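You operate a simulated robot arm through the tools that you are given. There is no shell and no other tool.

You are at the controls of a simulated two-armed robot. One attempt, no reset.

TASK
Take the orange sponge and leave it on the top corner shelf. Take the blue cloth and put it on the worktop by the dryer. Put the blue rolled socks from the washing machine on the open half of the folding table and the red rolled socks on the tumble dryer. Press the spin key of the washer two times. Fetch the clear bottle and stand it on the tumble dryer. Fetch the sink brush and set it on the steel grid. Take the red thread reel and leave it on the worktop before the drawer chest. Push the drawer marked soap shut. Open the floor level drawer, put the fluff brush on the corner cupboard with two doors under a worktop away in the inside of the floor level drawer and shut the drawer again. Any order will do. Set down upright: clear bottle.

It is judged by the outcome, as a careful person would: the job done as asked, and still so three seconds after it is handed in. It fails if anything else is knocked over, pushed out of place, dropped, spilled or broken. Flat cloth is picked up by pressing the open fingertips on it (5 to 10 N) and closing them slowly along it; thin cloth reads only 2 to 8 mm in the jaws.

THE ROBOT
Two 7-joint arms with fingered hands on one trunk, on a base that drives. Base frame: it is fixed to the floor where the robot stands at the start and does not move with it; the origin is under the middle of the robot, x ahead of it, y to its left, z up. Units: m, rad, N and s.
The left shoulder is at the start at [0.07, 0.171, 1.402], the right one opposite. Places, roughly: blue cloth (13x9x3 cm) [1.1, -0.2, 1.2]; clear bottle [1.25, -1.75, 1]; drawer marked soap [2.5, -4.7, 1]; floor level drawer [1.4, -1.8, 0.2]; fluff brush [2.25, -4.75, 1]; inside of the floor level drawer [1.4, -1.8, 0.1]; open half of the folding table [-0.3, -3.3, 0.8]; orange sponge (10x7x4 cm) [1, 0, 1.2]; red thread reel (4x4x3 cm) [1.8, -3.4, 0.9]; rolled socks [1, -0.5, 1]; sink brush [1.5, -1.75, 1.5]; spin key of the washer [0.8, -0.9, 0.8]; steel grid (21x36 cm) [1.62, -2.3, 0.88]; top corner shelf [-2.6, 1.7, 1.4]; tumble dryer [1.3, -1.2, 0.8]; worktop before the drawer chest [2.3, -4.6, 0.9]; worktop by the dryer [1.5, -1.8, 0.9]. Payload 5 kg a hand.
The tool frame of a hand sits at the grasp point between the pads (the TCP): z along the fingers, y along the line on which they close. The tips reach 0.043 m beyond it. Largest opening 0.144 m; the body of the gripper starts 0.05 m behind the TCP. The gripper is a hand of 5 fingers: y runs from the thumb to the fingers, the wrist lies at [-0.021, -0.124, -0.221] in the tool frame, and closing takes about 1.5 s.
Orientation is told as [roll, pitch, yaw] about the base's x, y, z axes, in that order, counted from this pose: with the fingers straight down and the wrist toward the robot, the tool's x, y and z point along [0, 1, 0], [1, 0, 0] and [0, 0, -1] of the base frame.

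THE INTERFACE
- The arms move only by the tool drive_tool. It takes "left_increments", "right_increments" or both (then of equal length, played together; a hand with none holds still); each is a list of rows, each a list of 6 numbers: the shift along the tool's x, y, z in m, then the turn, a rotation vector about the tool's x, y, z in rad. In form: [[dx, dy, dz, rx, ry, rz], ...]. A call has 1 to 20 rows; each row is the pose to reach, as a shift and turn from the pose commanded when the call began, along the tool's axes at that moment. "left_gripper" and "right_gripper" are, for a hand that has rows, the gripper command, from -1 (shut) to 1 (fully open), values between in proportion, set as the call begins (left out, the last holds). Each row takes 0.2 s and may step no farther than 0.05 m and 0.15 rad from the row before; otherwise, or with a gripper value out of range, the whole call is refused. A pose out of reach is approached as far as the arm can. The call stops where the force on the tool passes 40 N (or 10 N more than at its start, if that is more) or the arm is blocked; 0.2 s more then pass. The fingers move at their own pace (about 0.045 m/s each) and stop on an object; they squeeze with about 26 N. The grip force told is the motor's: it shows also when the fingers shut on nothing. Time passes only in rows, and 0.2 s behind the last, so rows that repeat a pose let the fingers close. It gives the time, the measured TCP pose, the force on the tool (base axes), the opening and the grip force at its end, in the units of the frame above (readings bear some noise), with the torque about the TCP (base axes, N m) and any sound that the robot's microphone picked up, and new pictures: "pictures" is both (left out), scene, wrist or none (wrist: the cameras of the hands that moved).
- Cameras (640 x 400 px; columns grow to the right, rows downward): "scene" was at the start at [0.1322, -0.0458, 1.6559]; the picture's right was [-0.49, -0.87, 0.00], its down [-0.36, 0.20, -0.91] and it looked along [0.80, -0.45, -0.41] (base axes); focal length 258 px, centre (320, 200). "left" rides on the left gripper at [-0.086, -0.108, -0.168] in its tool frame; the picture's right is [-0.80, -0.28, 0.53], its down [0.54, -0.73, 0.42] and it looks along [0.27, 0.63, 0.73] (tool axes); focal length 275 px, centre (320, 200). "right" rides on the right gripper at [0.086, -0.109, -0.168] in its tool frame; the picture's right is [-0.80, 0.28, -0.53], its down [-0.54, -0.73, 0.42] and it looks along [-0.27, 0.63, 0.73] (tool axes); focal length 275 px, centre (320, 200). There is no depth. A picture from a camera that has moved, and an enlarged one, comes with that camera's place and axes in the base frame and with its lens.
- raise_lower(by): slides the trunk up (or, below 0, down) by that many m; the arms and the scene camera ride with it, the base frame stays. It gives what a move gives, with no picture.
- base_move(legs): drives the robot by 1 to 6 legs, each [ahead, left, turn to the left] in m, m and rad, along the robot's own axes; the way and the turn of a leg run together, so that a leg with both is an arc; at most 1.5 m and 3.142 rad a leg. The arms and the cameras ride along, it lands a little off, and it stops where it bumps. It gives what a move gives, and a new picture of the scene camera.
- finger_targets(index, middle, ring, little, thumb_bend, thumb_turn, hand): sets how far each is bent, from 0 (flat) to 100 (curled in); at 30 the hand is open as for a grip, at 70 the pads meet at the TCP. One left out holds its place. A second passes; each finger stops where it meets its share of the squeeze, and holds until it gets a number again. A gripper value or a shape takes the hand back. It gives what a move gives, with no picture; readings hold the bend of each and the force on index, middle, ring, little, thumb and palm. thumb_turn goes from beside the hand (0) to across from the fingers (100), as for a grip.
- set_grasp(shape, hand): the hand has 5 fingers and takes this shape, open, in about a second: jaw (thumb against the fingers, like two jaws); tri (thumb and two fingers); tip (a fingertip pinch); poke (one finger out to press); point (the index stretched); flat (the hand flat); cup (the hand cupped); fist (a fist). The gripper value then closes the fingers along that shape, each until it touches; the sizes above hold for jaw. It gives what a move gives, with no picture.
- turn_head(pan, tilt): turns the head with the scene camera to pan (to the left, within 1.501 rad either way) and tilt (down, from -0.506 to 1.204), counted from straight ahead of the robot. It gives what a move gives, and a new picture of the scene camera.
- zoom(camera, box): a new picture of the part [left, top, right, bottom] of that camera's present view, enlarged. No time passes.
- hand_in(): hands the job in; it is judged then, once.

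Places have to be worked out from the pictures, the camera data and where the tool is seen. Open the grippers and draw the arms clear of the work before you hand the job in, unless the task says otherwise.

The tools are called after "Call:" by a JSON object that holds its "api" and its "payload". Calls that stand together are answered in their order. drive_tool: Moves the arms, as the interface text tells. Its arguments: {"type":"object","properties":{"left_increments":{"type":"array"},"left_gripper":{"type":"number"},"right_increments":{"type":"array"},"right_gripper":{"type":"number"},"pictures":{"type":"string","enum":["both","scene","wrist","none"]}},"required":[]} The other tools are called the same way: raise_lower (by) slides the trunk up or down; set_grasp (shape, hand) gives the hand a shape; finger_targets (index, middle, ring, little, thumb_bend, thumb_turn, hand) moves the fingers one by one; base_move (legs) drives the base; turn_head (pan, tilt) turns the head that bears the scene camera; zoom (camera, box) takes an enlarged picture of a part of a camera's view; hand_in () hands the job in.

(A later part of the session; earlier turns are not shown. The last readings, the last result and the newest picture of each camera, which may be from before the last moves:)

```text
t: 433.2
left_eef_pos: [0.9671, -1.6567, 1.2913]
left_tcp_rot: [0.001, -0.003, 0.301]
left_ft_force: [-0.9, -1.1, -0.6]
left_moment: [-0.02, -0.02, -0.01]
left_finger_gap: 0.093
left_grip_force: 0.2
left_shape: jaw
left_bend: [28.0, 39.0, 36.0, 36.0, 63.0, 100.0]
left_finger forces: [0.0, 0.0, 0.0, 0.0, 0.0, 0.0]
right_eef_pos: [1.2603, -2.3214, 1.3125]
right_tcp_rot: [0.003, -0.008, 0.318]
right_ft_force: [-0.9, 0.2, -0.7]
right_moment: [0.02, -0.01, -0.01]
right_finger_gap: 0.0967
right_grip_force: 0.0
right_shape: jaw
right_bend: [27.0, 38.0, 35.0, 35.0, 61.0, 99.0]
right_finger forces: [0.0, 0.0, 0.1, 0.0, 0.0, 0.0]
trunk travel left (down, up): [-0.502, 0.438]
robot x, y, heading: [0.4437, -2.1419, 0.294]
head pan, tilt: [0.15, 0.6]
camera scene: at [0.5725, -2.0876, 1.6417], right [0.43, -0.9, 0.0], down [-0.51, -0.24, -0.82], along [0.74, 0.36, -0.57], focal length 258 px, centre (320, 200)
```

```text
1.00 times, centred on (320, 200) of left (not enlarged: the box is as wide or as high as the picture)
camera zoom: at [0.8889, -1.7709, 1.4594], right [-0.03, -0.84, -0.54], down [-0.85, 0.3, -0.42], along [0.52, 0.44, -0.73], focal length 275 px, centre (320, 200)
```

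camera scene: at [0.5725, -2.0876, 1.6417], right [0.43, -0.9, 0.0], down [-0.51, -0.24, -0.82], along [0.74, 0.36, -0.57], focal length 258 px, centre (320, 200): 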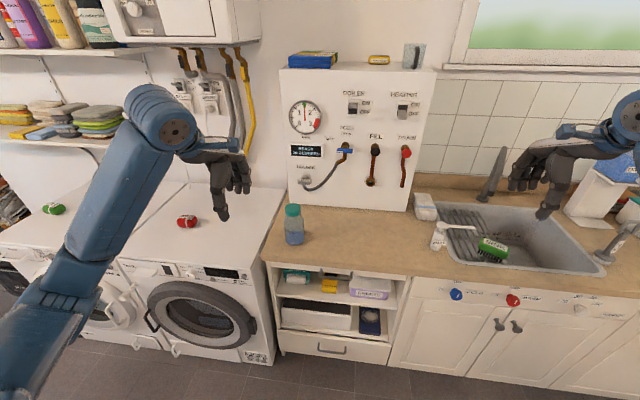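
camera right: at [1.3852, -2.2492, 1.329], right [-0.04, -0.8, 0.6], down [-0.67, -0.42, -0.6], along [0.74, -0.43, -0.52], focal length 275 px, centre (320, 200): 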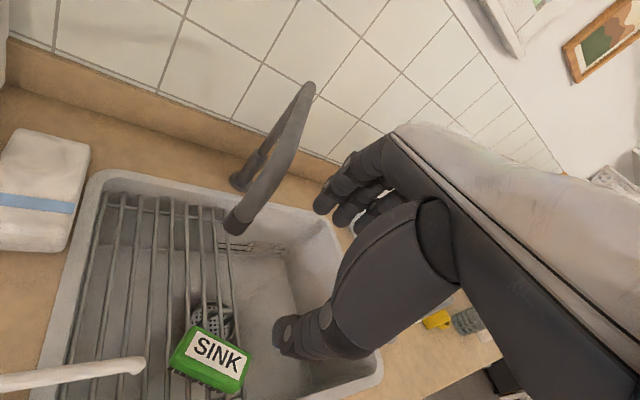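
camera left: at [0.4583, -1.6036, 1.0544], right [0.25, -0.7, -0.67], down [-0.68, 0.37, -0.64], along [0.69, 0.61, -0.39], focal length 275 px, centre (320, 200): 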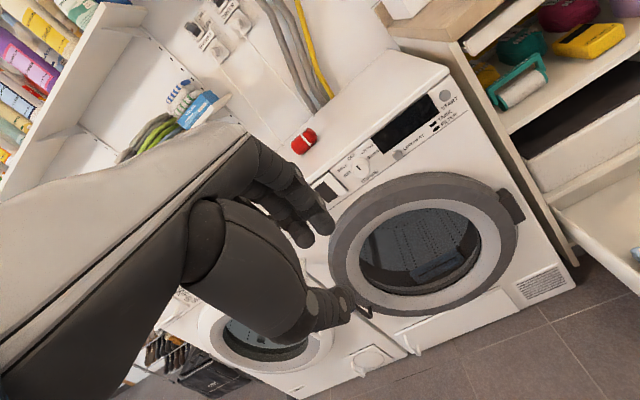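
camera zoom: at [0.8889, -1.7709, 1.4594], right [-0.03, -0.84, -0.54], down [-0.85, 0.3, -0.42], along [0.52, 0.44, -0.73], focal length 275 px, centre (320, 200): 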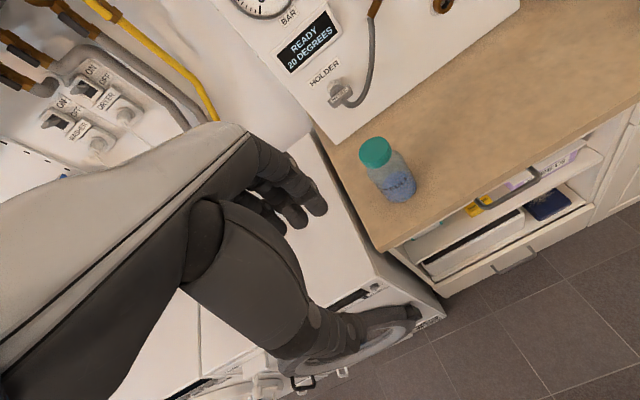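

The bottle's axis is near [1.226, -1.657], top z≈1.085, diameter ≈7.5 cm. I step 8 cm closer and bring the open left hand above it.

Call:
{"api": "base_move", "payload": {"legs": [[0.08, 0, 0]]}}

Call:
{"api": "drive_tool", "payload": {"left_increments": [[-0.02, 0.04, 0.02, 0, 0, 0], [-0.04, 0.08, 0.04, 0, 0, 0], [-0.06, 0.12, 0.06, 0, 0, 0], [-0.0756, 0.16, 0.08, 0, 0, 0], [-0.0756, 0.17, 0.1, 0, 0, 0]], "left_gripper": 0.7, "pictures": "both"}}

```text
t: 434.3
left_eef_pos: [1.0372, -1.6351, 1.2933]
left_tcp_rot: [0.002, -0.006, 0.3]
left_ft_force: [-0.6, -0.9, -0.2]
left_moment: [0.03, -0.05, 0.03]
left_finger_gap: 0.0931
left_grip_force: 0.0
left_shape: jaw
left_bend: [28.0, 39.0, 36.0, 36.0, 63.0, 100.0]
left_finger forces: [0.0, 0.0, 0.0, 0.1, 0.0, 0.0]
right_eef_pos: [1.3329, -2.3005, 1.3157]
right_tcp_rot: [0.004, -0.011, 0.317]
right_ft_force: [-1.3, -0.3, 0.5]
right_moment: [0.0, -0.06, -0.02]
right_finger_gap: 0.097
right_grip_force: 0.0
right_shape: jaw
right_bend: [27.0, 38.0, 35.0, 35.0, 61.0, 99.0]
right_finger forces: [0.0, 0.0, 0.0, 0.0, 0.0, 0.0]
trunk travel left (down, up): [-0.502, 0.438]
robot x, y, heading: [0.5158, -2.1178, 0.302]
head pan, tilt: [0.15, 0.6]
camera scene: at [0.642, -2.0665, 1.6425], right [0.43, -0.9, 0.0], down [-0.51, -0.24, -0.83], along [0.75, 0.36, -0.56], focal length 258 px, centre (320, 200)
```

scene: 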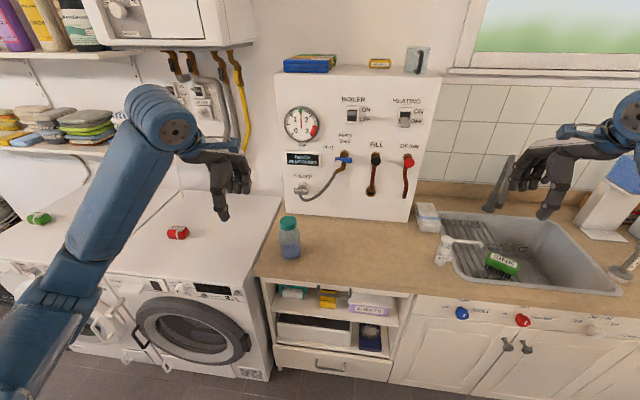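

```text
t: 435.5
left_eef_pos: [1.226, -1.6566, 1.1908]
left_tcp_rot: [0.0, -0.003, 0.299]
left_ft_force: [-0.7, 0.6, 0.2]
left_moment: [-0.01, -0.03, 0.02]
left_finger_gap: 0.1224
left_grip_force: 0.1
left_shape: jaw
left_bend: [26.0, 33.0, 31.0, 32.0, 46.0, 99.0]
left_finger forces: [0.0, 0.1, 0.0, 0.0, 0.0, 0.1]
right_eef_pos: [1.3352, -2.2986, 1.3134]
right_tcp_rot: [0.004, -0.008, 0.318]
right_ft_force: [0.8, -0.2, -0.4]
right_moment: [-0.01, -0.01, -0.01]
right_finger_gap: 0.0973
right_grip_force: 0.1
right_shape: jaw
right_bend: [27.0, 38.0, 35.0, 35.0, 61.0, 99.0]
right_finger forces: [0.0, 0.1, 0.0, 0.0, 0.1, 0.0]
trunk travel left (down, up): [-0.502, 0.438]
robot x, y, heading: [0.5186, -2.119, 0.299]
head pan, tilt: [0.15, 0.6]
camera scene: at [0.6458, -2.0644, 1.6419], right [0.43, -0.9, 0.0], down [-0.51, -0.24, -0.83], along [0.74, 0.36, -0.56], focal length 258 px, centre (320, 200)
camera left: at [1.1472, -1.7702, 1.3593], right [-0.03, -0.84, -0.54], down [-0.85, 0.3, -0.43], along [0.52, 0.44, -0.73], focal length 275 px, centre (320, 200)
```

scene: 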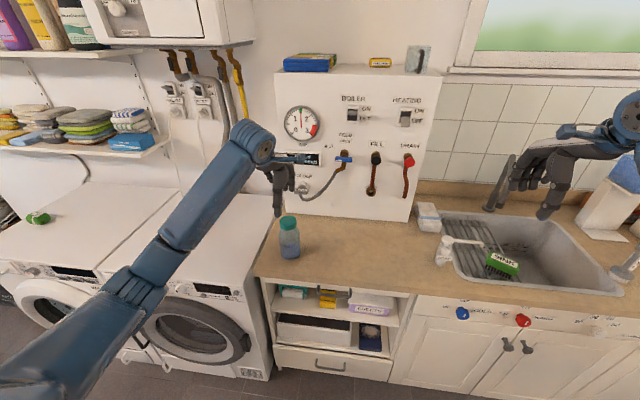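
left: 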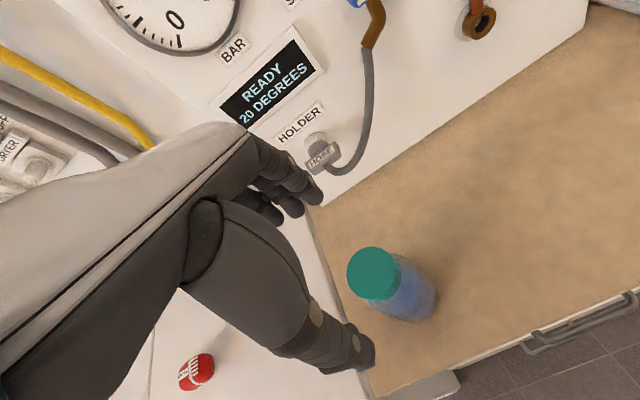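

The cap is 1 cm to the right of my axis; I correct that and lower around the bottle's top.

Call:
{"api": "drive_tool", "payload": {"left_increments": [[-0.01, 0, 0.03, 0, 0, 0], [-0.01, 0, 0.065, 0, 0, 0], [-0.01, 0, 0.1, 0, 0, 0], [-0.01, 0, 0.134, 0, 0, 0]], "pictures": "wrist"}}

```text
t: 436.5
left_eef_pos: [1.2282, -1.6663, 1.0566]
left_tcp_rot: [0.0, -0.004, 0.301]
left_ft_force: [0.0, 0.4, 0.4]
left_moment: [0.0, 0.03, 0.02]
left_finger_gap: 0.1222
left_grip_force: 0.0
left_shape: jaw
left_bend: [26.0, 33.0, 31.0, 32.0, 46.0, 99.0]
left_finger forces: [0.0, 0.0, 0.0, 0.1, 0.0, 0.0]
right_eef_pos: [1.3362, -2.2987, 1.3139]
right_tcp_rot: [0.005, -0.009, 0.318]
right_ft_force: [-0.1, -0.2, 0.6]
right_moment: [0.03, -0.01, -0.03]
right_finger_gap: 0.0969
right_grip_force: 0.1
right_shape: jaw
right_bend: [27.0, 38.0, 35.0, 35.0, 61.0, 99.0]
right_finger forces: [0.1, 0.0, 0.0, 0.0, 0.0, 0.0]
trunk travel left (down, up): [-0.502, 0.438]
robot x, y, heading: [0.5214, -2.1236, 0.299]
head pan, tilt: [0.15, 0.6]
camera left: at [1.1501, -1.7809, 1.2251], right [-0.03, -0.84, -0.54], down [-0.85, 0.3, -0.43], along [0.52, 0.44, -0.73], focal length 275 px, centre (320, 200)
```

left: 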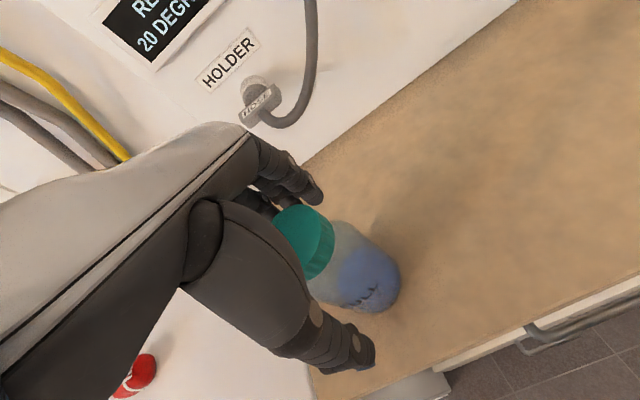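

The cap and shoulder are centred between thumb and fingers. I close.

Call:
{"api": "drive_tool", "payload": {"left_increments": [[0, 0, 0, 0, 0, 0], [0, 0, 0, 0, 0, 0], [0, 0, 0, 0, 0, 0], [0, 0, 0, 0, 0, 0], [0, 0, 0, 0, 0, 0], [0, 0, 0, 0, 0, 0], [0, 0, 0, 0, 0, 0], [0, 0, 0, 0, 0, 0]], "left_gripper": -1, "pictures": "wrist"}}

```text
t: 438.3
left_eef_pos: [1.2268, -1.6661, 1.0575]
left_tcp_rot: [0.001, -0.004, 0.3]
left_ft_force: [-1.5, -1.8, 5.7]
left_moment: [-0.05, -0.1, 0.01]
left_finger_gap: 0.0509
left_grip_force: 25.7
left_shape: jaw
left_bend: [74.0, 45.0, 50.0, 46.0, 75.0, 100.0]
left_finger forces: [14.8, 3.5, 0.1, 0.0, 19.0, 0.0]
right_eef_pos: [1.335, -2.2997, 1.3143]
right_tcp_rot: [0.003, -0.008, 0.318]
right_ft_force: [0.2, -0.3, 0.0]
right_moment: [-0.02, 0.04, 0.01]
right_finger_gap: 0.097
right_grip_force: 0.1
right_shape: jaw
right_bend: [27.0, 38.0, 35.0, 35.0, 61.0, 99.0]
right_finger forces: [0.0, 0.0, 0.0, 0.1, 0.1, 0.0]
trunk travel left (down, up): [-0.502, 0.438]
robot x, y, heading: [0.5155, -2.1185, 0.297]
head pan, tilt: [0.15, 0.6]
camera left: at [1.149, -1.7815, 1.2259], right [-0.03, -0.84, -0.54], down [-0.85, 0.3, -0.43], along [0.52, 0.44, -0.73], focal length 275 px, centre (320, 200)
```

left: 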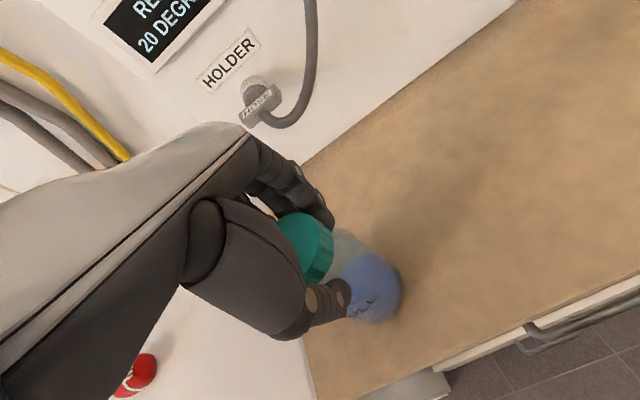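

Gripped (51 mm). I lift 5 cm and check that it stays upright.

Call:
{"api": "drive_tool", "payload": {"left_increments": [[0, 0, -0.015, 0, 0, 0], [0, 0, -0.03, 0, 0, 0], [0, 0, -0.05, 0, 0, 0], [0, 0, -0.05, 0, 0, 0]], "pictures": "both"}}

```text
t: 439.3
left_eef_pos: [1.2283, -1.6668, 1.1074]
left_tcp_rot: [0.0, 0.0, 0.3]
left_ft_force: [0.5, -0.1, -1.6]
left_moment: [-0.03, 0.0, 0.06]
left_finger_gap: 0.0439
left_grip_force: 26.3
left_shape: jaw
left_bend: [74.0, 46.0, 49.0, 46.0, 79.0, 100.0]
left_finger forces: [8.4, 2.2, 6.1, 0.0, 12.0, 0.0]
right_eef_pos: [1.3361, -2.2989, 1.3135]
right_tcp_rot: [0.003, -0.009, 0.317]
right_ft_force: [-0.5, -0.6, 0.3]
right_moment: [0.0, 0.0, 0.01]
right_finger_gap: 0.097
right_grip_force: 0.1
right_shape: jaw
right_bend: [27.0, 38.0, 35.0, 35.0, 61.0, 99.0]
right_finger forces: [0.0, 0.1, 0.1, 0.0, 0.0, 0.0]
trunk travel left (down, up): [-0.502, 0.438]
robot x, y, heading: [0.5158, -2.1191, 0.295]
head pan, tilt: [0.15, 0.6]
camera scene: at [0.6472, -2.0647, 1.6417], right [0.43, -0.9, 0.0], down [-0.51, -0.24, -0.82], along [0.74, 0.36, -0.57], focal length 258 px, centre (320, 200)
camera left: at [1.1511, -1.7805, 1.2755], right [-0.03, -0.84, -0.54], down [-0.85, 0.3, -0.42], along [0.52, 0.44, -0.73], focal length 275 px, centre (320, 200)
```

scene: 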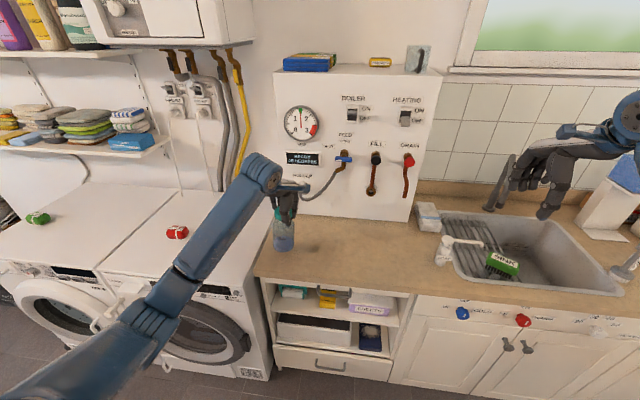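
left: 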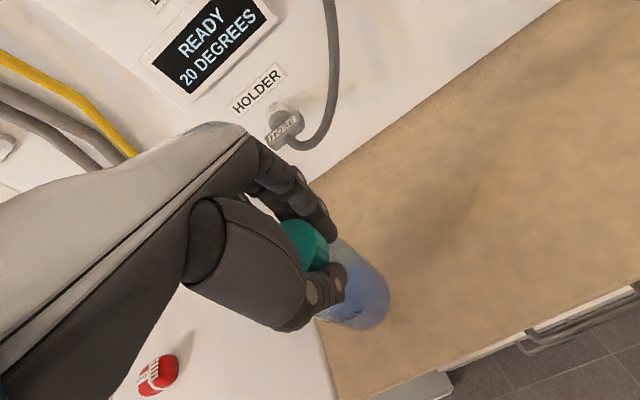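

The grip changed while lifting (gap shrank to 44 mm), so it may be slipping. I set it back down right away and will regrip lower.

Call:
{"api": "drive_tool", "payload": {"left_increments": [[0, 0, 0.015, 0, 0, 0], [0, 0, 0.03, 0, 0, 0], [0, 0, 0.042, 0, 0, 0], [0, 0, 0.05, 0, 0, 0]], "pictures": "wrist"}}

Call:
{"api": "zoom", "payload": {"camera": "left", "box": [220, 180, 460, 360]}}

Call:
{"api": "zoom", "payload": {"camera": "scene", "box": [230, 150, 350, 270]}}

```text
t: 440.3
left_eef_pos: [1.228, -1.6642, 1.0617]
left_tcp_rot: [0.0, -0.009, 0.302]
left_ft_force: [2.2, 3.3, 16.9]
left_moment: [0.4, -0.41, 0.1]
left_finger_gap: 0.0434
left_grip_force: 25.3
left_shape: jaw
left_bend: [75.0, 46.0, 48.0, 46.0, 80.0, 100.0]
left_finger forces: [6.9, 5.2, 9.3, 0.1, 9.9, 0.0]
right_eef_pos: [1.3334, -2.3002, 1.3148]
right_tcp_rot: [0.003, -0.01, 0.317]
right_ft_force: [0.2, -0.2, -0.8]
right_moment: [0.03, -0.03, -0.01]
right_finger_gap: 0.097
right_grip_force: 0.1
right_shape: jaw
right_bend: [27.0, 38.0, 35.0, 35.0, 61.0, 99.0]
right_finger forces: [0.0, 0.1, 0.0, 0.0, 0.1, 0.0]
trunk travel left (down, up): [-0.502, 0.438]
robot x, y, heading: [0.5181, -2.1157, 0.3]
head pan, tilt: [0.15, 0.6]
camera left: at [1.1487, -1.7797, 1.2297], right [-0.03, -0.84, -0.54], down [-0.85, 0.3, -0.43], along [0.53, 0.44, -0.72], focal length 275 px, centre (320, 200)
```

left: 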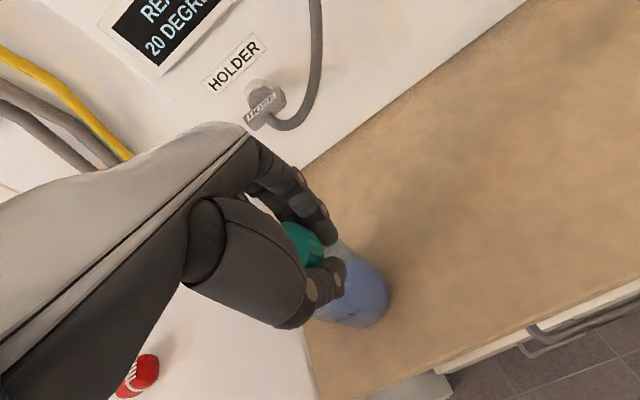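

```text
2.22 times, centred on (340, 270) of left
camera zoom: at [1.1487, -1.7797, 1.2297], right [-0.03, -0.84, -0.54], down [-0.85, 0.3, -0.43], along [0.53, 0.44, -0.72], focal length 612 px, centre (276, 44)
```

zoom: 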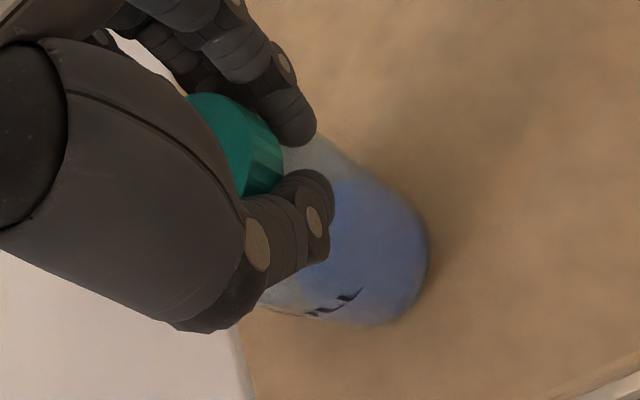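

```text
3.33 times, centred on (290, 210) of scene
camera zoom: at [0.644, -2.0662, 1.6425], right [0.43, -0.9, 0.0], down [-0.51, -0.24, -0.83], along [0.74, 0.36, -0.56], focal length 861 px, centre (420, 167)
```

zoom: 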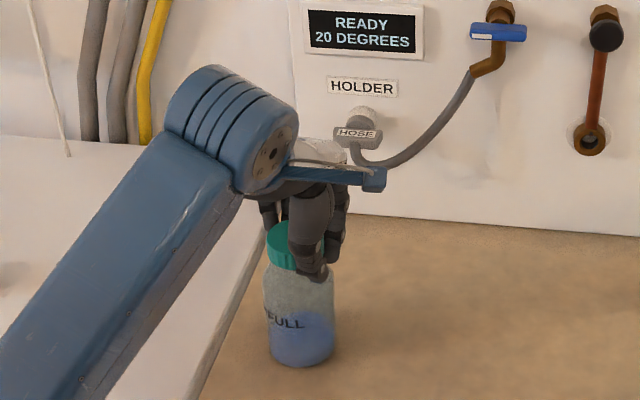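

The bottle stands upright again. The thumb–index line was ~1.8 cm off its axis, which let it slip; I open, shift the hand 1.8 cm left, go 1 cm deeper and regrip.

Call:
{"api": "drive_tool", "payload": {"left_increments": [[0, 0, -0.004, 0, 0, 0], [0, 0, -0.004, 0, 0, 0], [0, 0, -0.004, 0, 0, 0], [0, 0, -0.004, 0, 0, 0], [0, 0, -0.004, 0, 0, 0], [0, 0, -0.004, 0, 0, 0], [0, 0, -0.004, 0, 0, 0], [0, 0, -0.004, 0, 0, 0]], "left_gripper": 0.7, "pictures": "wrist"}}

Call:
{"api": "zoom", "payload": {"camera": "scene", "box": [230, 150, 350, 270]}}

```text
t: 442.1
left_eef_pos: [1.228, -1.6643, 1.0613]
left_tcp_rot: [0.001, -0.002, 0.299]
left_ft_force: [-0.6, -0.5, 0.2]
left_moment: [0.0, 0.01, -0.01]
left_finger_gap: 0.1222
left_grip_force: 0.1
left_shape: jaw
left_bend: [26.0, 33.0, 31.0, 32.0, 46.0, 99.0]
left_finger forces: [0.0, 0.0, 0.1, 0.0, 0.0, 0.1]
right_eef_pos: [1.3354, -2.3001, 1.3137]
right_tcp_rot: [0.004, -0.009, 0.319]
right_ft_force: [-0.9, -0.2, -0.3]
right_moment: [0.0, 0.0, 0.0]
right_finger_gap: 0.0969
right_grip_force: 0.1
right_shape: jaw
right_bend: [27.0, 38.0, 35.0, 35.0, 61.0, 99.0]
right_finger forces: [0.0, 0.0, 0.0, 0.1, 0.0, 0.1]
trunk travel left (down, up): [-0.502, 0.438]
robot x, y, heading: [0.5185, -2.1202, 0.297]
head pan, tilt: [0.15, 0.6]
camera left: at [1.1505, -1.7791, 1.2299], right [-0.03, -0.84, -0.54], down [-0.85, 0.3, -0.42], along [0.52, 0.44, -0.73], focal length 275 px, centre (320, 200)
```

left: 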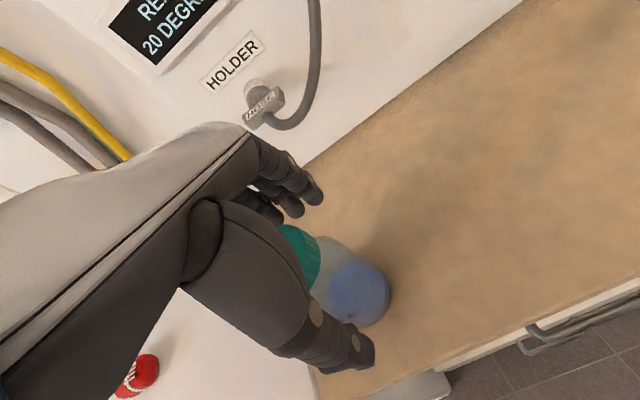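

```text
3.33 times, centred on (290, 210) of scene
camera zoom: at [0.6466, -2.0652, 1.6418], right [0.43, -0.9, 0.0], down [-0.51, -0.24, -0.82], along [0.74, 0.36, -0.57], focal length 861 px, centre (420, 167)
```

zoom: 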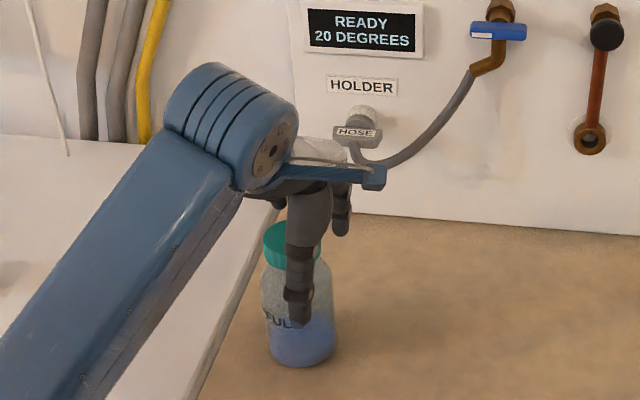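

The bottle stands well; by both views its axis is ~2 cm left of my thumb line. I shift left 2.2 cm and lower 1.2 cm.

Call:
{"api": "drive_tool", "payload": {"left_increments": [[0.011, 0, 0, 0, 0, 0], [0.022, 0, 0, 0, 0, 0], [0.022, 0, 0.012, 0, 0, 0]], "pictures": "wrist"}}

Call:
{"api": "zoom", "payload": {"camera": "scene", "box": [230, 150, 350, 270]}}

```text
t: 442.9
left_eef_pos: [1.2216, -1.6428, 1.0479]
left_tcp_rot: [0.001, -0.003, 0.302]
left_ft_force: [-1.0, -0.4, 0.7]
left_moment: [0.03, -0.01, -0.03]
left_finger_gap: 0.1222
left_grip_force: 0.1
left_shape: jaw
left_bend: [26.0, 33.0, 31.0, 32.0, 46.0, 99.0]
left_finger forces: [0.0, 0.0, 0.0, 0.0, 0.0, 0.0]
right_eef_pos: [1.3374, -2.2993, 1.3137]
right_tcp_rot: [0.004, -0.008, 0.318]
right_ft_force: [-0.1, 0.4, 0.5]
right_moment: [0.01, 0.0, 0.02]
right_finger_gap: 0.0971
right_grip_force: 0.0
right_shape: jaw
right_bend: [27.0, 38.0, 35.0, 35.0, 61.0, 99.0]
right_finger forces: [0.0, 0.0, 0.1, 0.1, 0.0, 0.0]
trunk travel left (down, up): [-0.502, 0.438]
robot x, y, heading: [0.517, -2.1189, 0.294]
head pan, tilt: [0.15, 0.6]
camera left: at [1.1449, -1.7581, 1.2171], right [-0.03, -0.84, -0.54], down [-0.85, 0.3, -0.42], along [0.52, 0.44, -0.73], focal length 275 px, centre (320, 200)
```

left: 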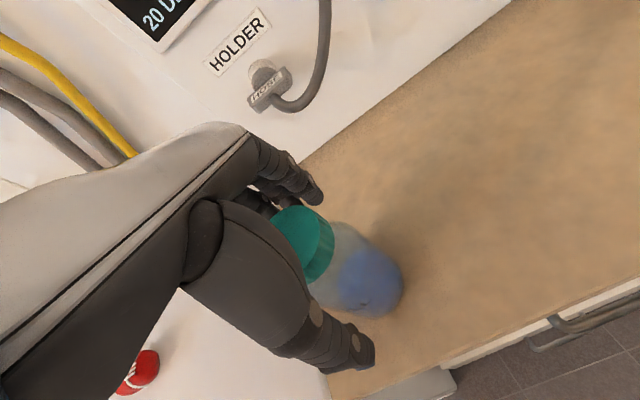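

```text
3.33 times, centred on (290, 210) of scene
camera zoom: at [0.6472, -2.0654, 1.6418], right [0.43, -0.9, 0.0], down [-0.51, -0.24, -0.82], along [0.74, 0.36, -0.57], focal length 861 px, centre (420, 167)
```

zoom: 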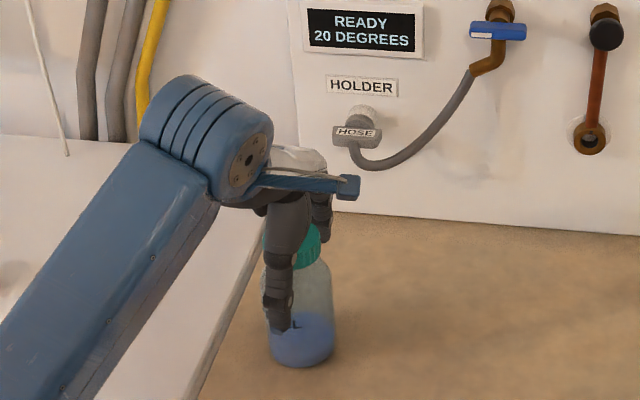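

Both views now put the bottle close to the thumb–index line. I close and check the gap.

Call:
{"api": "drive_tool", "payload": {"left_increments": [[-0.003, 0, 0, 0, 0, 0], [-0.003, 0, 0, 0, 0, 0], [-0.003, 0, 0, 0, 0, 0], [-0.003, 0, 0, 0, 0, 0], [-0.003, 0, 0, 0, 0, 0], [-0.003, 0, 0, 0, 0, 0], [-0.003, 0, 0, 0, 0, 0], [-0.003, 0, 0, 0, 0, 0]], "left_gripper": -1, "pictures": "wrist"}}

Call:
{"api": "zoom", "payload": {"camera": "scene", "box": [230, 150, 350, 270]}}

```text
t: 444.7
left_eef_pos: [1.2223, -1.646, 1.0502]
left_tcp_rot: [0.002, -0.004, 0.3]
left_ft_force: [-0.6, -0.1, 2.1]
left_moment: [-0.03, -0.03, 0.01]
left_finger_gap: 0.0593
left_grip_force: 26.0
left_shape: jaw
left_bend: [74.0, 44.0, 48.0, 45.0, 74.0, 100.0]
left_finger forces: [12.1, 5.1, 0.0, 0.0, 18.0, 0.0]
right_eef_pos: [1.336, -2.2996, 1.3136]
right_tcp_rot: [0.003, -0.008, 0.318]
right_ft_force: [-0.3, 0.3, -0.5]
right_moment: [0.02, 0.01, 0.0]
right_finger_gap: 0.0972
right_grip_force: 0.0
right_shape: jaw
right_bend: [27.0, 38.0, 35.0, 35.0, 61.0, 99.0]
right_finger forces: [0.0, 0.0, 0.1, 0.0, 0.0, 0.0]
trunk travel left (down, up): [-0.502, 0.438]
robot x, y, heading: [0.5185, -2.1161, 0.3]
head pan, tilt: [0.15, 0.6]
camera left: at [1.1448, -1.761, 1.218], right [-0.03, -0.84, -0.54], down [-0.85, 0.3, -0.42], along [0.52, 0.44, -0.73], focal length 275 px, centre (320, 200)
```

left: 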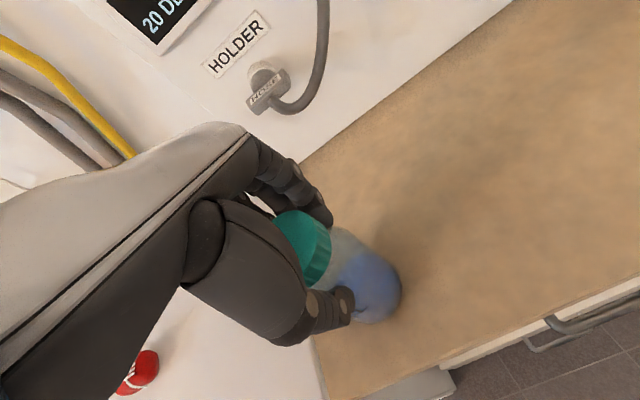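

```text
3.33 times, centred on (290, 210) of scene
camera zoom: at [0.6463, -2.0654, 1.6418], right [0.43, -0.9, 0.0], down [-0.51, -0.24, -0.83], along [0.74, 0.36, -0.56], focal length 861 px, centre (420, 167)
```

zoom: 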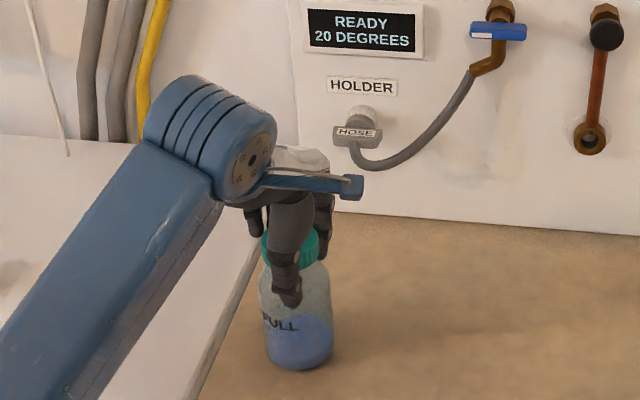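

Now the gap reads 59 mm, a proper diameter grip. I lift 2 cm and watch the reading.

Call:
{"api": "drive_tool", "payload": {"left_increments": [[0, 0, -0.008, 0, 0, 0], [0, 0, -0.02, 0, 0, 0], [0, 0, -0.02, 0, 0, 0], [0, 0, -0.02, 0, 0, 0]], "pictures": "wrist"}}

Call:
{"api": "zoom", "payload": {"camera": "scene", "box": [230, 150, 350, 270]}}

```text
t: 445.7
left_eef_pos: [1.2231, -1.6458, 1.0696]
left_tcp_rot: [0.001, -0.002, 0.3]
left_ft_force: [0.2, -0.4, -1.2]
left_moment: [-0.04, 0.04, -0.02]
left_finger_gap: 0.0473
left_grip_force: 26.3
left_shape: jaw
left_bend: [75.0, 47.0, 48.0, 45.0, 80.0, 100.0]
left_finger forces: [1.5, 1.7, 4.2, 0.1, 7.6, 0.0]
right_eef_pos: [1.3366, -2.2989, 1.3139]
right_tcp_rot: [0.003, -0.007, 0.318]
right_ft_force: [0.2, 0.2, 0.6]
right_moment: [0.02, 0.0, 0.03]
right_finger_gap: 0.0969
right_grip_force: 0.0
right_shape: jaw
right_bend: [27.0, 38.0, 35.0, 35.0, 61.0, 99.0]
right_finger forces: [0.0, 0.0, 0.1, 0.0, 0.1, 0.1]
trunk travel left (down, up): [-0.502, 0.438]
robot x, y, heading: [0.5166, -2.1165, 0.296]
head pan, tilt: [0.15, 0.6]
camera left: at [1.1446, -1.7612, 1.2371], right [-0.03, -0.84, -0.54], down [-0.85, 0.3, -0.42], along [0.52, 0.44, -0.73], focal length 275 px, centre (320, 200)
```

left: 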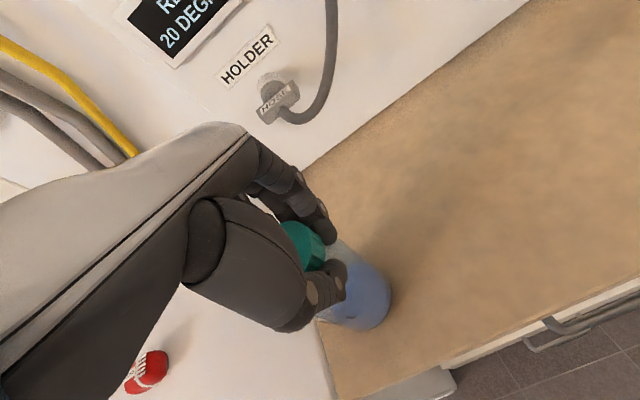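

```text
3.33 times, centred on (290, 210) of scene
camera zoom: at [0.6468, -2.0652, 1.6418], right [0.43, -0.9, 0.0], down [-0.51, -0.24, -0.82], along [0.74, 0.36, -0.57], focal length 861 px, centre (420, 167)
```

zoom: 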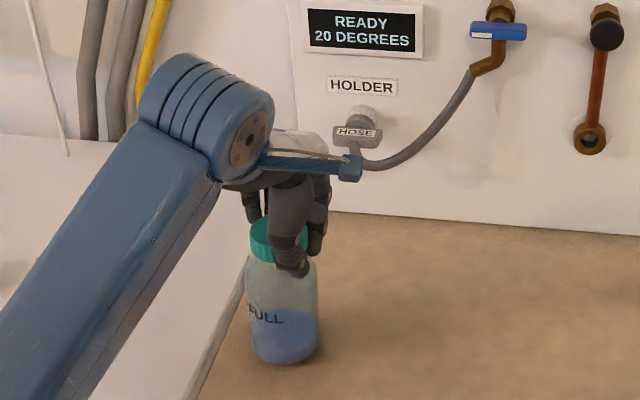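

It again settled about 1 cm toward the ring finger — that is evidently the natural cradle of this grip. I set it down, reopen and close again right there, so the hold starts centred.

Call:
{"api": "drive_tool", "payload": {"left_increments": [[0, 0, 0.01, 0, 0, 0], [0, 0, 0.018, 0, 0, 0], [0, 0, 0.022, 0, 0, 0]], "pictures": "none"}}

Call:
{"api": "drive_tool", "payload": {"left_increments": [[0, 0, 0, 0, 0, 0], [0, 0, 0, 0, 0, 0], [0, 0, 0, 0, 0, 0], [0, 0, 0, 0, 0, 0], [0, 0, 0, 0, 0, 0], [0, 0, 0.005, 0, 0, 0], [0, 0, 0.008, 0, 0, 0]], "left_gripper": 0.5, "pictures": "wrist"}}

Call:
{"api": "zoom", "payload": {"camera": "scene", "box": [230, 150, 350, 270]}}

```text
t: 446.5
left_eef_pos: [1.2238, -1.648, 1.0493]
left_tcp_rot: [0.002, -0.007, 0.299]
left_ft_force: [5.8, -2.8, 21.1]
left_moment: [0.52, -0.52, -0.11]
left_finger_gap: 0.0476
left_grip_force: 26.0
left_shape: jaw
left_bend: [75.0, 46.0, 45.0, 45.0, 82.0, 100.0]
left_finger forces: [0.0, 6.8, 9.4, 0.0, 9.7, 0.1]
right_eef_pos: [1.3354, -2.3018, 1.3149]
right_tcp_rot: [0.005, -0.008, 0.317]
right_ft_force: [0.5, 0.7, -0.1]
right_moment: [0.01, 0.02, -0.06]
right_finger_gap: 0.0969
right_grip_force: 0.0
right_shape: jaw
right_bend: [27.0, 38.0, 35.0, 35.0, 61.0, 99.0]
right_finger forces: [0.0, 0.0, 0.0, 0.1, 0.0, 0.0]
trunk travel left (down, up): [-0.502, 0.438]
robot x, y, heading: [0.5208, -2.1204, 0.299]
head pan, tilt: [0.15, 0.6]
```

```text
t: 448.1
left_eef_pos: [1.2225, -1.6466, 1.0381]
left_tcp_rot: [0.0, -0.003, 0.301]
left_ft_force: [-0.2, -0.4, 0.1]
left_moment: [0.0, 0.0, 0.0]
left_finger_gap: 0.1075
left_grip_force: 0.1
left_shape: jaw
left_bend: [26.0, 36.0, 33.0, 34.0, 56.0, 99.0]
left_finger forces: [0.0, 0.1, 0.1, 0.0, 0.0, 0.1]
right_eef_pos: [1.336, -2.2998, 1.3129]
right_tcp_rot: [0.004, -0.008, 0.318]
right_ft_force: [0.5, 0.3, -0.6]
right_moment: [0.0, 0.01, -0.01]
right_finger_gap: 0.0971
right_grip_force: 0.0
right_shape: jaw
right_bend: [27.0, 38.0, 35.0, 35.0, 61.0, 99.0]
right_finger forces: [0.0, 0.1, 0.1, 0.0, 0.0, 0.1]
trunk travel left (down, up): [-0.502, 0.438]
robot x, y, heading: [0.5172, -2.1176, 0.294]
head pan, tilt: [0.15, 0.6]
camera left: at [1.1455, -1.761, 1.2074], right [-0.03, -0.84, -0.54], down [-0.85, 0.3, -0.42], along [0.52, 0.44, -0.73], focal length 275 px, centre (320, 200)
```

left: 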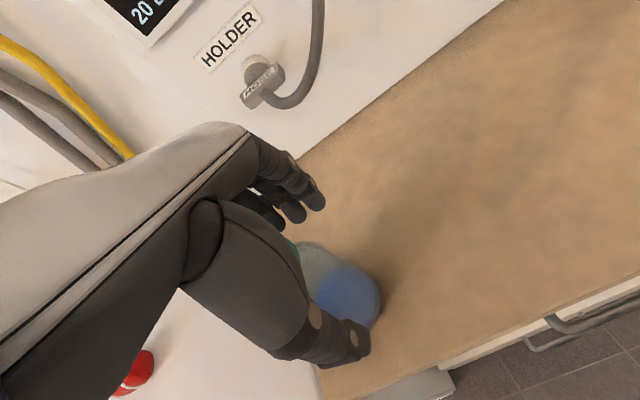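

```text
3.33 times, centred on (290, 210) of scene
camera zoom: at [0.647, -2.0649, 1.6417], right [0.43, -0.9, 0.0], down [-0.51, -0.24, -0.82], along [0.74, 0.36, -0.57], focal length 861 px, centre (420, 167)
```

zoom: 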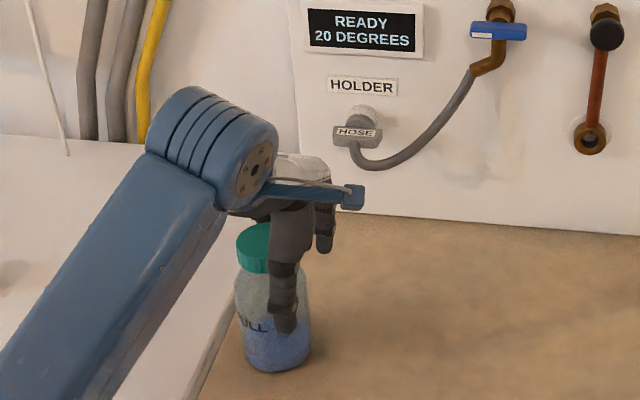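

The parallax-corrected view shows the bottle axis is ~4–5 cm left of my thumb line (at about [1.208, -1.609]); that is why it kept slipping. I shift the open hand left by 4.8 cm and check again.

Call:
{"api": "drive_tool", "payload": {"left_increments": [[0.016, 0, 0, 0, 0, 0], [0.032, 0, 0, 0, 0, 0], [0.048, 0, 0, 0, 0, 0]], "left_gripper": 0.7, "pictures": "wrist"}}

Call:
{"api": "zoom", "payload": {"camera": "scene", "box": [230, 150, 350, 270]}}

Call:
{"api": "zoom", "payload": {"camera": "left", "box": [200, 160, 440, 360]}}

```text
t: 448.9
left_eef_pos: [1.2092, -1.6016, 1.0405]
left_tcp_rot: [0.001, -0.002, 0.3]
left_ft_force: [-0.1, 0.2, -0.1]
left_moment: [0.01, 0.0, 0.0]
left_finger_gap: 0.1224
left_grip_force: 0.1
left_shape: jaw
left_bend: [26.0, 33.0, 31.0, 32.0, 46.0, 99.0]
left_finger forces: [0.0, 0.0, 0.0, 0.0, 0.0, 0.0]
right_eef_pos: [1.3355, -2.2993, 1.3149]
right_tcp_rot: [0.004, -0.008, 0.317]
right_ft_force: [-0.4, -0.1, 1.4]
right_moment: [0.0, -0.02, -0.05]
right_finger_gap: 0.0969
right_grip_force: 0.0
right_shape: jaw
right_bend: [27.0, 38.0, 35.0, 35.0, 61.0, 99.0]
right_finger forces: [0.0, 0.0, 0.0, 0.0, 0.0, 0.1]
trunk travel left (down, up): [-0.502, 0.438]
robot x, y, heading: [0.5222, -2.1185, 0.298]
head pan, tilt: [0.15, 0.6]
camera left: at [1.1319, -1.7154, 1.2077], right [-0.03, -0.84, -0.54], down [-0.85, 0.3, -0.42], along [0.52, 0.44, -0.73], focal length 275 px, centre (320, 200)
```

left: 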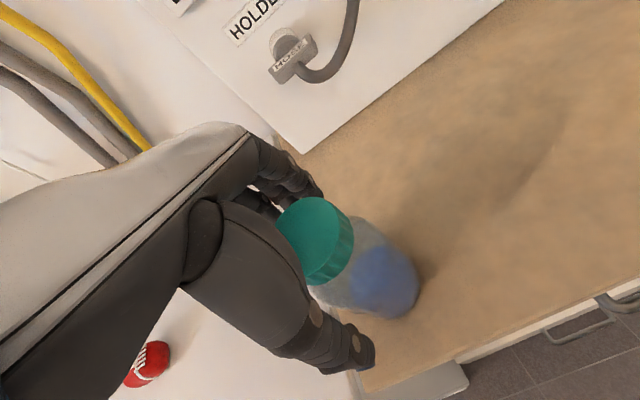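

```text
3.33 times, centred on (290, 210) of scene
camera zoom: at [0.6464, -2.0648, 1.6418], right [0.43, -0.9, 0.0], down [-0.51, -0.24, -0.82], along [0.74, 0.36, -0.57], focal length 861 px, centre (420, 167)
```

zoom: 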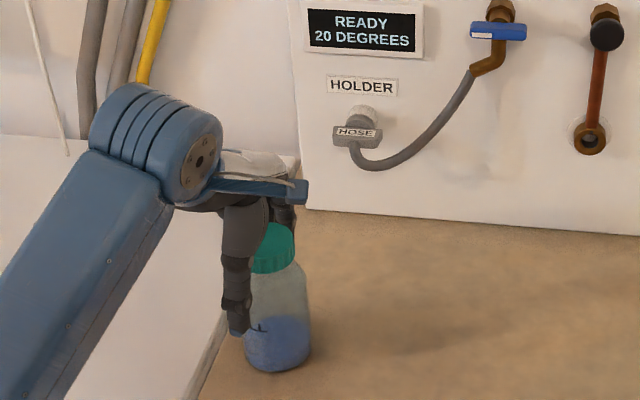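

```text
2.00 times, centred on (320, 260) of left
camera zoom: at [1.1319, -1.7154, 1.2077], right [-0.03, -0.84, -0.54], down [-0.85, 0.3, -0.42], along [0.52, 0.44, -0.73], focal length 551 px, centre (320, 80)
```

zoom: 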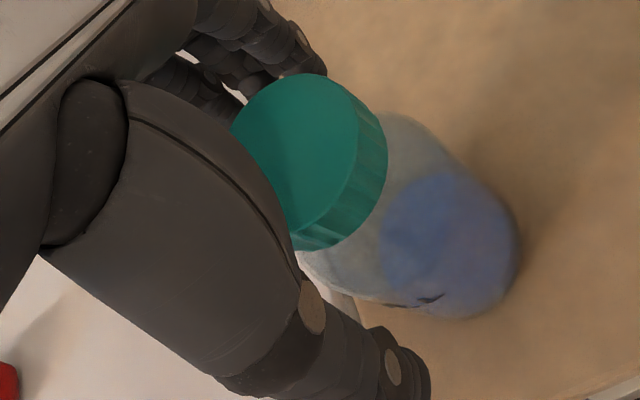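

Now it is slightly overshot: bottle centre sits ~1.5 cm right of TCP and 0.9 cm toward the thumb. I correct by 1.1 cm right and 0.8 cm back, go down a little more, and close.

Call:
{"api": "drive_tool", "payload": {"left_increments": [[-0.011, -0.008, 0, 0, 0, 0], [-0.011, -0.008, 0.005, 0, 0, 0], [-0.011, -0.008, 0.01, 0, 0, 0]], "pictures": "none"}}

Call:
{"api": "drive_tool", "payload": {"left_increments": [[0, 0, 0, 0, 0, 0], [0, 0, 0, 0, 0, 0], [0, 0, 0, 0, 0, 0], [0, 0, 0, 0, 0, 0], [0, 0, 0, 0, 0, 0], [0, 0, 0, 0, 0, 0], [0, 0, 0, 0, 0, 0], [0, 0, 0, 0, 0, 0]], "left_gripper": -1, "pictures": "wrist"}}

Call:
{"api": "zoom", "payload": {"camera": "scene", "box": [230, 150, 350, 270]}}

```text
t: 449.7
left_eef_pos: [1.2039, -1.6138, 1.0299]
left_tcp_rot: [0.001, -0.003, 0.3]
left_ft_force: [-0.1, -0.6, 0.4]
left_moment: [-0.01, 0.03, 0.03]
left_finger_gap: 0.1222
left_grip_force: 0.1
left_shape: jaw
left_bend: [26.0, 33.0, 31.0, 32.0, 46.0, 99.0]
left_finger forces: [0.0, 0.1, 0.0, 0.1, 0.0, 0.0]
right_eef_pos: [1.3368, -2.2981, 1.3122]
right_tcp_rot: [0.004, -0.007, 0.318]
right_ft_force: [-0.1, -1.5, -0.3]
right_moment: [0.02, -0.03, 0.0]
right_finger_gap: 0.0972
right_grip_force: 0.0
right_shape: jaw
right_bend: [27.0, 38.0, 35.0, 35.0, 61.0, 99.0]
right_finger forces: [0.1, 0.1, 0.0, 0.0, 0.1, 0.0]
trunk travel left (down, up): [-0.502, 0.438]
robot x, y, heading: [0.5169, -2.1222, 0.297]
head pan, tilt: [0.15, 0.6]
```

```text
t: 451.5
left_eef_pos: [1.2053, -1.6134, 1.0298]
left_tcp_rot: [0.001, -0.004, 0.299]
left_ft_force: [-0.2, -0.2, 0.0]
left_moment: [0.02, 0.03, 0.01]
left_finger_gap: 0.0715
left_grip_force: 26.3
left_shape: jaw
left_bend: [74.0, 45.0, 46.0, 43.0, 71.0, 100.0]
left_finger forces: [13.1, 8.0, 0.0, 0.0, 22.2, 0.0]
right_eef_pos: [1.3371, -2.2991, 1.3136]
right_tcp_rot: [0.005, -0.008, 0.318]
right_ft_force: [1.0, 0.7, -0.1]
right_moment: [-0.04, -0.02, 0.04]
right_finger_gap: 0.0969
right_grip_force: 0.1
right_shape: jaw
right_bend: [27.0, 38.0, 35.0, 35.0, 61.0, 99.0]
right_finger forces: [0.0, 0.0, 0.0, 0.1, 0.0, 0.1]
trunk travel left (down, up): [-0.502, 0.438]
robot x, y, heading: [0.5205, -2.1156, 0.299]
head pan, tilt: [0.15, 0.6]
camera left: at [1.1271, -1.7283, 1.1976], right [-0.03, -0.84, -0.54], down [-0.85, 0.3, -0.42], along [0.52, 0.44, -0.73], focal length 275 px, centre (320, 200)
```

left: 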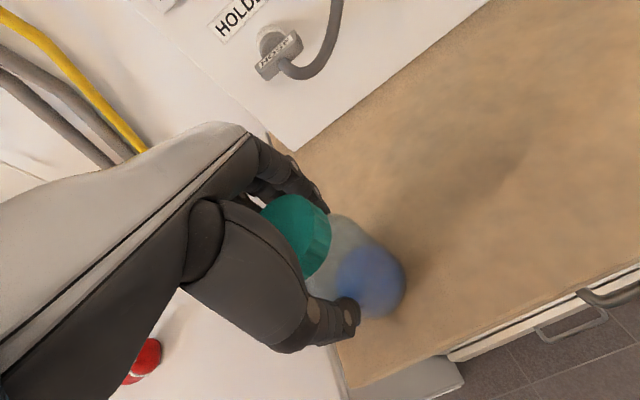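

```text
3.33 times, centred on (290, 210) of scene
camera zoom: at [0.6468, -2.0651, 1.6418], right [0.43, -0.9, 0.0], down [-0.51, -0.24, -0.82], along [0.74, 0.36, -0.57], focal length 861 px, centre (420, 167)
```

zoom: 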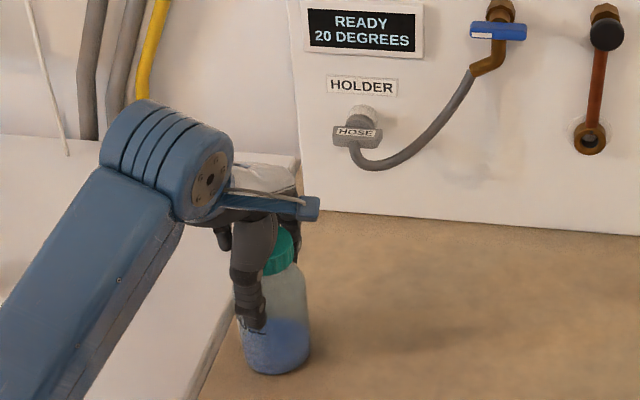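

Gap 71 mm – a full-diameter hold with balanced forces (13+8 vs 22 N). I lift 3 cm and check.

Call:
{"api": "drive_tool", "payload": {"left_increments": [[0, 0, -0.01, 0, 0, 0], [0, 0, -0.02, 0, 0, 0], [0, 0, -0.03, 0, 0, 0], [0, 0, -0.03, 0, 0, 0]], "pictures": "wrist"}}

Call:
{"api": "zoom", "payload": {"camera": "scene", "box": [230, 150, 350, 270]}}

```text
t: 452.5
left_eef_pos: [1.2055, -1.6142, 1.0587]
left_tcp_rot: [0.002, -0.003, 0.302]
left_ft_force: [0.2, 0.4, -1.3]
left_moment: [-0.01, 0.03, 0.03]
left_finger_gap: 0.0718
left_grip_force: 25.7
left_shape: jaw
left_bend: [74.0, 45.0, 46.0, 43.0, 71.0, 100.0]
left_finger forces: [13.4, 8.1, 0.1, 0.0, 22.1, 0.0]
right_eef_pos: [1.3372, -2.2986, 1.3138]
right_tcp_rot: [0.003, -0.008, 0.318]
right_ft_force: [0.3, -0.2, -0.2]
right_moment: [0.02, 0.0, 0.02]
right_finger_gap: 0.0971
right_grip_force: 0.2
right_shape: jaw
right_bend: [27.0, 38.0, 35.0, 35.0, 61.0, 99.0]
right_finger forces: [0.0, 0.0, 0.0, 0.1, 0.0, 0.1]
trunk travel left (down, up): [-0.502, 0.438]
robot x, y, heading: [0.5176, -2.1173, 0.302]
head pan, tilt: [0.15, 0.6]
camera left: at [1.1268, -1.7281, 1.2277], right [-0.03, -0.84, -0.54], down [-0.85, 0.3, -0.42], along [0.52, 0.44, -0.73], focal length 275 px, centre (320, 200)
```

left: 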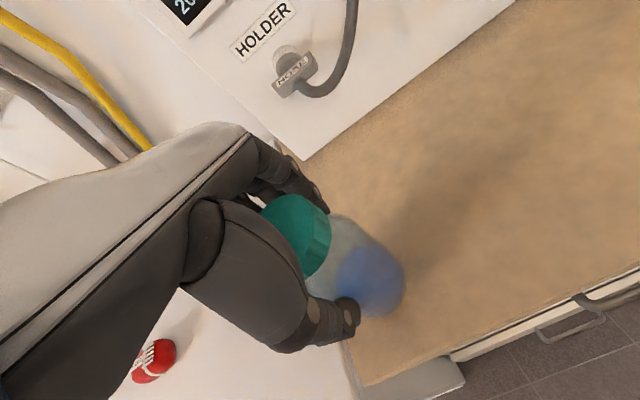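

```text
3.33 times, centred on (290, 210) of scene
camera zoom: at [0.6469, -2.065, 1.6417], right [0.43, -0.9, 0.0], down [-0.51, -0.24, -0.82], along [0.74, 0.36, -0.57], focal length 861 px, centre (420, 167)
```

zoom: 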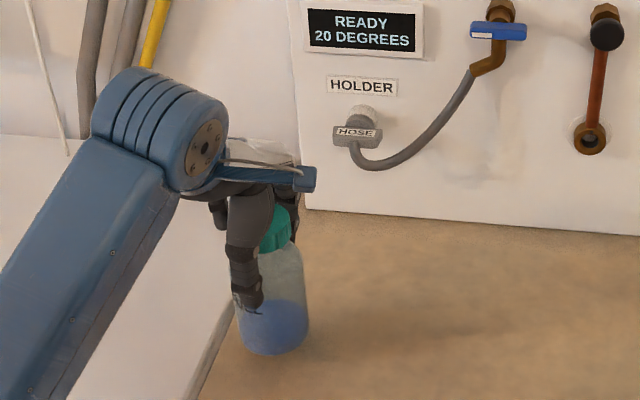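

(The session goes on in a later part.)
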